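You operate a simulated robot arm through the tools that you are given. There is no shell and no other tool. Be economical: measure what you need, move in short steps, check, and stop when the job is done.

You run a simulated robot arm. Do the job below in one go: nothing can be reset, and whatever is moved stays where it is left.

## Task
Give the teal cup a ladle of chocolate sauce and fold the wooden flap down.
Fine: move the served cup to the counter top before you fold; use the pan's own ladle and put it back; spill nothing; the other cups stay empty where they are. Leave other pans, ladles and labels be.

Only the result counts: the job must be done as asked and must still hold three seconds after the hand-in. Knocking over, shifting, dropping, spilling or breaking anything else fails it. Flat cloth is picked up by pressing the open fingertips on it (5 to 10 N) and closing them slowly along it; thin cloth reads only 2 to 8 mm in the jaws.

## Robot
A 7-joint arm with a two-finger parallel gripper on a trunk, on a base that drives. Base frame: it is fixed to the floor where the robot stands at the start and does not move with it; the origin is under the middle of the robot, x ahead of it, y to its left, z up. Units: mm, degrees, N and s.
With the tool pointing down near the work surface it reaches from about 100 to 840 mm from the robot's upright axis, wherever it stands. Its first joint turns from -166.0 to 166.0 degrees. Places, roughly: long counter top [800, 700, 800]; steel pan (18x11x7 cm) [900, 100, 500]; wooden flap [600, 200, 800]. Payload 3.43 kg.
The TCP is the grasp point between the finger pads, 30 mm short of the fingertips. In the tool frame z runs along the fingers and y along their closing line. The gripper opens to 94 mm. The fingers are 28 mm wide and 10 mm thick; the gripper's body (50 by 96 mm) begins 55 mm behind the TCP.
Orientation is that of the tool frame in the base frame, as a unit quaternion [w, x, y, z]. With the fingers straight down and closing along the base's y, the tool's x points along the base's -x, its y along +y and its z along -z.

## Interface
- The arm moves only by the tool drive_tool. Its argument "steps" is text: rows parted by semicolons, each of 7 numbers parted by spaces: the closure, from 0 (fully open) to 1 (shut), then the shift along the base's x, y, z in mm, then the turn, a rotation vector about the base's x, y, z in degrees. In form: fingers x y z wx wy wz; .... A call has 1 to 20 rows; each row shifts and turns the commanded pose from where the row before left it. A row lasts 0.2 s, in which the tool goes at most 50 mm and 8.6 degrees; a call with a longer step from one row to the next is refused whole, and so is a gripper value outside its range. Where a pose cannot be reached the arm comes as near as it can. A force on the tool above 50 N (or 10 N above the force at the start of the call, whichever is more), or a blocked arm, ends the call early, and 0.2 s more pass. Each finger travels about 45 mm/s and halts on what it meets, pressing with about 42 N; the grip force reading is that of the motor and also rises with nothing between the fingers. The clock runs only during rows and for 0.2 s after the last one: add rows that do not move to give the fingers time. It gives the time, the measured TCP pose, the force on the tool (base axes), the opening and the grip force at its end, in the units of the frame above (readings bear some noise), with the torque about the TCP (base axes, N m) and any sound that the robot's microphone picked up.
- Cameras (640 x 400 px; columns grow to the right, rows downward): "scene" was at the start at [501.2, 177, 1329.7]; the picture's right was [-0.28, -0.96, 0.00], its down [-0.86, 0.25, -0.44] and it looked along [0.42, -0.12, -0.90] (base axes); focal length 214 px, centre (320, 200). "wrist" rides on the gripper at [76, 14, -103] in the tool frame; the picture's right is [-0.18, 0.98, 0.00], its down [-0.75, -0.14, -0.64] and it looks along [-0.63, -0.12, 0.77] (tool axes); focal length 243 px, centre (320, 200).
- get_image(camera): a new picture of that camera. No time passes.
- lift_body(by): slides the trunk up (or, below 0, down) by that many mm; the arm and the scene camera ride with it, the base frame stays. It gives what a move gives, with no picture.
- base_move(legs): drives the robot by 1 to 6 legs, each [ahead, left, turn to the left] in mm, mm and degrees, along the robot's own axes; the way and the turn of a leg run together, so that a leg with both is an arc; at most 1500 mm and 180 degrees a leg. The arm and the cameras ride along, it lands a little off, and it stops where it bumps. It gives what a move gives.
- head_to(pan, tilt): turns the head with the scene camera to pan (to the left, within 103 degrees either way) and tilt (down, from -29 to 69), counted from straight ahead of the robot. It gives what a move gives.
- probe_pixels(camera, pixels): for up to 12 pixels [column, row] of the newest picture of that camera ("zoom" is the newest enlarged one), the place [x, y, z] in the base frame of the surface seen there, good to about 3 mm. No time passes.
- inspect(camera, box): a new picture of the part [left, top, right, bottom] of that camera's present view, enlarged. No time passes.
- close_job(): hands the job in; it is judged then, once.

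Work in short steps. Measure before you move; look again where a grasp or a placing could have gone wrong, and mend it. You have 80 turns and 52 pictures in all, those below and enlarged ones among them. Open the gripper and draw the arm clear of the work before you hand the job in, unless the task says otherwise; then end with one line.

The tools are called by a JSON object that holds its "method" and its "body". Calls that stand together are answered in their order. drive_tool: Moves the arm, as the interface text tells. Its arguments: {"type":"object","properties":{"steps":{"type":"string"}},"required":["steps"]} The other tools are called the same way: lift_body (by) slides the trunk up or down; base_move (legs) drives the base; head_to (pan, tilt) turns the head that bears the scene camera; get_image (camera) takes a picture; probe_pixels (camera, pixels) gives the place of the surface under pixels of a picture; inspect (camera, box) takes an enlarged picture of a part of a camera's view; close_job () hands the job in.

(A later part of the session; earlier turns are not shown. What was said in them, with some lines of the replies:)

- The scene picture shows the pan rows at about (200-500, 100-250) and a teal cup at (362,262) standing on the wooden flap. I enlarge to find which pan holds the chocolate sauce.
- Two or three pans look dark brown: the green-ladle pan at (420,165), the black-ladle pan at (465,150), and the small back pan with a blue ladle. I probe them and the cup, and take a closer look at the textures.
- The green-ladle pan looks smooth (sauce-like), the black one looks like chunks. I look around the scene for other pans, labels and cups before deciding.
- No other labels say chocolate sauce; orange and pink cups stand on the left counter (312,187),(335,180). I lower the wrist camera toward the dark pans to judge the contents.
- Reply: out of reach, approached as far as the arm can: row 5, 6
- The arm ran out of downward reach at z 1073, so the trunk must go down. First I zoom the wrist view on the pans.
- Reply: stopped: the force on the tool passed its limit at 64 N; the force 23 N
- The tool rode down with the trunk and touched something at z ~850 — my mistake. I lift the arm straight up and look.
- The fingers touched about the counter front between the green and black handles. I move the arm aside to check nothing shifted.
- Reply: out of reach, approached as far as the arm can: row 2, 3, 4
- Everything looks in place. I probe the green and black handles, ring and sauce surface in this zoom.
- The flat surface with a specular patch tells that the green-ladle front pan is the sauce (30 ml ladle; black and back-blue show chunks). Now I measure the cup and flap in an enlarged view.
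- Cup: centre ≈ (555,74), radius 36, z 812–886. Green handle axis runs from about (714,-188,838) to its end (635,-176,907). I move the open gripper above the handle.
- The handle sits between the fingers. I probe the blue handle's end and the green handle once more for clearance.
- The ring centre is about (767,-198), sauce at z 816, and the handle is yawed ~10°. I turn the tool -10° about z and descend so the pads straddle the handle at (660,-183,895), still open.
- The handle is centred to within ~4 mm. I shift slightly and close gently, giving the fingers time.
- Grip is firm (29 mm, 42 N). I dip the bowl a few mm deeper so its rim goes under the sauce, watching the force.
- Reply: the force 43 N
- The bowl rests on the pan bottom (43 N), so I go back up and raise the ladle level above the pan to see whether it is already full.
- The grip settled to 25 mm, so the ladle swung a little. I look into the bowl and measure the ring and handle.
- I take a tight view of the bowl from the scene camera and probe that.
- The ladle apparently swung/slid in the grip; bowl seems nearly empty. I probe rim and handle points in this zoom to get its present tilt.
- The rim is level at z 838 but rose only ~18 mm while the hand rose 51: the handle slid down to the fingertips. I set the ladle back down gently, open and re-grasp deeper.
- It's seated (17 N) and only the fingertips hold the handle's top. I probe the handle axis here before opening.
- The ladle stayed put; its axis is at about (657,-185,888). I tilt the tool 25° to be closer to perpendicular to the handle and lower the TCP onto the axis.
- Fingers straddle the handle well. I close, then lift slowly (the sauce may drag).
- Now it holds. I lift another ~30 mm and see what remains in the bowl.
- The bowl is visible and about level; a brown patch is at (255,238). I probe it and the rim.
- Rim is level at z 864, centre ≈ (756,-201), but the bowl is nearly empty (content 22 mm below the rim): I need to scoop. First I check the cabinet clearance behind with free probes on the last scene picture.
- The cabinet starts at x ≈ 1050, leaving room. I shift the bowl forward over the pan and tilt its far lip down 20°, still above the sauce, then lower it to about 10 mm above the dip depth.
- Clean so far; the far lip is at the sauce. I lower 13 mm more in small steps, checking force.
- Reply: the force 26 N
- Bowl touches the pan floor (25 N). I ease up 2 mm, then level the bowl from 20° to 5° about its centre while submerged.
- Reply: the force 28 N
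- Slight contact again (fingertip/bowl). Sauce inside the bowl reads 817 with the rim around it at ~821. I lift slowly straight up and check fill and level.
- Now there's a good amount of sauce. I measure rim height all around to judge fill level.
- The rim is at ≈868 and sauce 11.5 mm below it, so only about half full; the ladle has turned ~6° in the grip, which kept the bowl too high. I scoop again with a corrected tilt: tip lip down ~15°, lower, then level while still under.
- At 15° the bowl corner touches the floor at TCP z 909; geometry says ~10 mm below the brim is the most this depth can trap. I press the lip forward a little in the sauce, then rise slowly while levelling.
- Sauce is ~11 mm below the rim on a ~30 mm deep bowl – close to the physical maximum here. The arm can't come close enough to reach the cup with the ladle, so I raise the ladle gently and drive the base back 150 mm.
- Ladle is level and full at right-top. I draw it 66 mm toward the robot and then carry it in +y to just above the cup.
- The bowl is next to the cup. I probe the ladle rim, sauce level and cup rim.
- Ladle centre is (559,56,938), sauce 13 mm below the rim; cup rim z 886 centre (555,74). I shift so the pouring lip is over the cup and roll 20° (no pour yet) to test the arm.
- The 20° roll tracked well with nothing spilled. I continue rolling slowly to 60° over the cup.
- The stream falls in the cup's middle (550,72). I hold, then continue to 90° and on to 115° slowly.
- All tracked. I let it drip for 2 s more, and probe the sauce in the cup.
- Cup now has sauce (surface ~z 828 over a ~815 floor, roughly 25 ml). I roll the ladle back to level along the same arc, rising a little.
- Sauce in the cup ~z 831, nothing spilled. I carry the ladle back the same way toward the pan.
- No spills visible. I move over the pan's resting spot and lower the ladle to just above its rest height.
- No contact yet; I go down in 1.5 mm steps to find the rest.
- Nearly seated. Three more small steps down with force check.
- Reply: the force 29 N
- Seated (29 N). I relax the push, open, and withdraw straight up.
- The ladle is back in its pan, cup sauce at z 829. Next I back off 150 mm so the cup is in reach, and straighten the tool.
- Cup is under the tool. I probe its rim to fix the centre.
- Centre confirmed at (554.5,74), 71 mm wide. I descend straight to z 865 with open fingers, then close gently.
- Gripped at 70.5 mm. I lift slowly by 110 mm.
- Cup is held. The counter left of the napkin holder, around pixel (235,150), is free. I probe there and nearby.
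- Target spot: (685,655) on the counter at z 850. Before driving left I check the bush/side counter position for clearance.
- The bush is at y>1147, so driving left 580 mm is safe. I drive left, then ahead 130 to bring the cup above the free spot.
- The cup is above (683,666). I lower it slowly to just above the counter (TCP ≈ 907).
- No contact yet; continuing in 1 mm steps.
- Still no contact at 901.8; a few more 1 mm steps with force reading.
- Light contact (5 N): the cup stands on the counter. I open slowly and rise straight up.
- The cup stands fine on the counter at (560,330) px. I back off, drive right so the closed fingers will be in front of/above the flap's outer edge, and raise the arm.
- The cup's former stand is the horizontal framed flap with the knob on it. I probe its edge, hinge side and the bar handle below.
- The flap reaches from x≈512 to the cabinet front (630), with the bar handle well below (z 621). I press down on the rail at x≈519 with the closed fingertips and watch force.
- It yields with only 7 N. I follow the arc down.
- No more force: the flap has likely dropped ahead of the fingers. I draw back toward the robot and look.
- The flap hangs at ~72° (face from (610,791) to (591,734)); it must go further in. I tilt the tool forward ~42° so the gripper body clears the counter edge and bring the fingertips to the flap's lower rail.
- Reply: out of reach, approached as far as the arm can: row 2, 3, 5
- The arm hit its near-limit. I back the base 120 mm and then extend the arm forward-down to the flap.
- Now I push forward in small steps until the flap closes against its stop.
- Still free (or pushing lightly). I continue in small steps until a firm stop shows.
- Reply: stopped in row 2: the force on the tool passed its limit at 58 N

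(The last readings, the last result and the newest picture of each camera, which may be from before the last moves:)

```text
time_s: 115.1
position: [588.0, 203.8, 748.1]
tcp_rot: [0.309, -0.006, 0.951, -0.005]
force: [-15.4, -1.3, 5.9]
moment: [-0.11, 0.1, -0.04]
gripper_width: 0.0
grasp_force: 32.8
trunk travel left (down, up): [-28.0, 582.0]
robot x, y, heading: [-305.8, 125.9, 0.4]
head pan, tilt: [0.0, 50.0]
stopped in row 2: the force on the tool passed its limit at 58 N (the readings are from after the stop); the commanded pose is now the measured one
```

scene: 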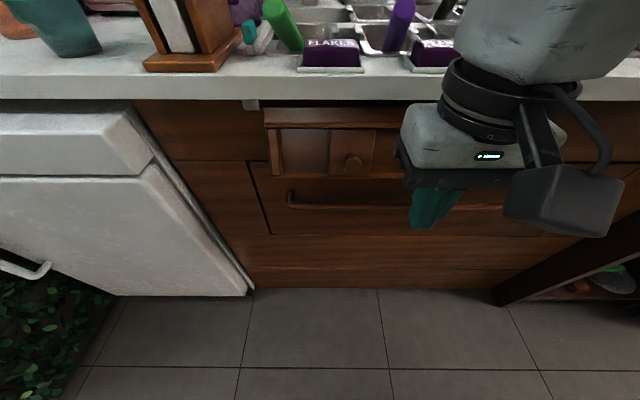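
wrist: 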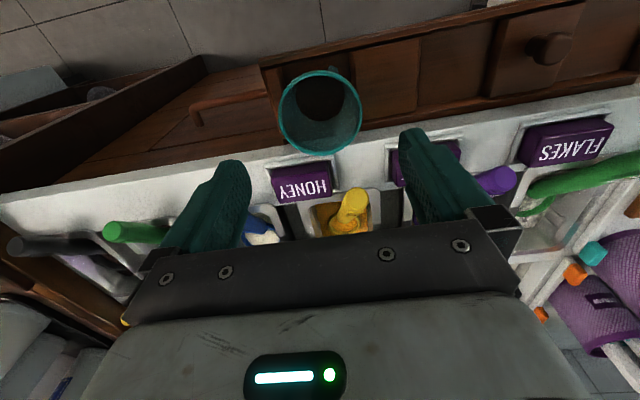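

A firm stop (58 N peak) with the fingertip at x ≈ 617, matching a vertical flap. I draw back and move the arm clear, then use the last picture to verify.

{"method": "drive_tool", "body": {"steps": "1 -5 0 0 0 0 0;1 -20 0 0 0 0 0;1 -30 -10 0 0 0 0;1 -30 -20 0 0 0 0;1 0 0 0 0 0 0"}}

{"method": "base_move", "body": {"legs": [[-200, 0, 0]]}}

{"method": "drive_tool", "body": {"steps": "0.5 0 0 30 0 0 0;0 0 0 30 0 0 0;0 0 0 30 0 0 0;0 0 0 0 0 0 0"}}

{"method": "head_to", "body": {"pan": 5, "tilt": 35}}

{"method": "get_image", "body": {"camera": "scene"}}

```text
time_s: 116.3
position: [502.4, 173.6, 747.2]
tcp_rot: [0.309, -0.005, 0.951, -0.004]
force: [-0.2, 0.9, 0.1]
moment: [0.05, 0.01, -0.03]
gripper_width: 0.0
grasp_force: 33.1
trunk travel left (down, up): [-28.0, 582.0]
robot x, y, heading: [-303.1, 124.0, 0.3]
head pan, tilt: [0.0, 50.0]
```

```text
time_s: 117.9
position: [304.2, 171.3, 747.0]
tcp_rot: [0.309, -0.003, 0.951, -0.004]
force: [-0.3, 0.8, -0.4]
moment: [-0.03, 0.04, -0.01]
gripper_width: 0.1
grasp_force: 33.3
trunk travel left (down, up): [-28.0, 582.0]
robot x, y, heading: [-505.0, 123.5, 0.2]
head pan, tilt: [0.0, 50.0]
```

```text
time_s: 118.9
position: [305.3, 170.0, 837.4]
tcp_rot: [0.309, -0.003, 0.951, -0.004]
force: [0.2, 0.1, 0.4]
moment: [-0.02, 0.0, -0.03]
gripper_width: 84.9
grasp_force: 0.1
trunk travel left (down, up): [-28.0, 582.0]
robot x, y, heading: [-506.6, 122.0, 0.2]
head pan, tilt: [0.0, 50.0]
```

```text
time_s: 119.7
position: [303.8, 170.6, 837.2]
tcp_rot: [0.309, -0.004, 0.951, -0.004]
force: [1.0, -0.3, -0.5]
moment: [0.0, -0.01, -0.02]
gripper_width: 94.1
grasp_force: 0.1
trunk travel left (down, up): [-28.0, 582.0]
robot x, y, heading: [-510.0, 124.6, 0.4]
head pan, tilt: [5.0, 35.0]
```

```text
0 pictures are left
```

scene: 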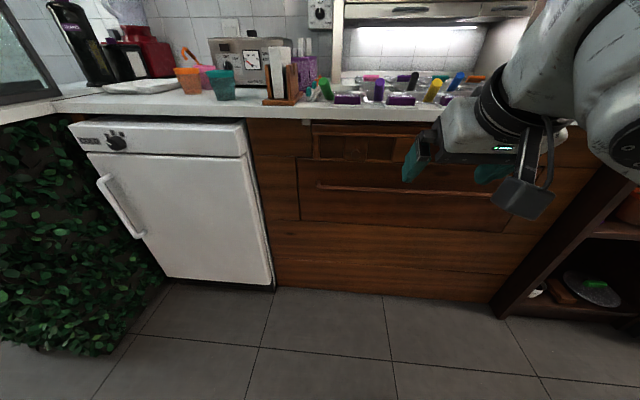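

The flap looks flush with the cabinet front at (355,145), and the teal cup stands upright at (222,85). I probe the flap's verticality.

{"method": "probe_pixels", "body": {"camera": "scene", "pixels": [[330, 130], [330, 140], [330, 150], [330, 157], [385, 140], [385, 150], [385, 157], [353, 150], [360, 170], [222, 85], [318, 145], [345, 128]]}}

```text
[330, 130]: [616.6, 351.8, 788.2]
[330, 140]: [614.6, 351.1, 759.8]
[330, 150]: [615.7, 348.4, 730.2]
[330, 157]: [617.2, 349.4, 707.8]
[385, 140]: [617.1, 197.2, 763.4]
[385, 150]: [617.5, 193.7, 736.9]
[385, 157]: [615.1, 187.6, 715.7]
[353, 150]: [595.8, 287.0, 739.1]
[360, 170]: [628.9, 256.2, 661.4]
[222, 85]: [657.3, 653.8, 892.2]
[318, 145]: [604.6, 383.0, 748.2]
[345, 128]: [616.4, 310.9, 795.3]
```

The flap face is vertical (x ≈ 616 from z 708 to 795), the cup stands on the counter, and the ladle is back in its pan. The gripper is open and clear, so I hand in.

{"method": "close_job", "body": {}}

```text
The job is handed in.
```

The teal cup holds a partial ladle of chocolate sauce, very roughly 25 ml by level (the ladle is marked 30 ml), and stands on the counter; the green ladle is back in its pan, the wooden flap is folded down, and I saw no spills. I picked the green-ladle pan by its smooth surface, since it has no label. Early on the gripper bumped the counter front, and nothing looked shifted there afterwards.
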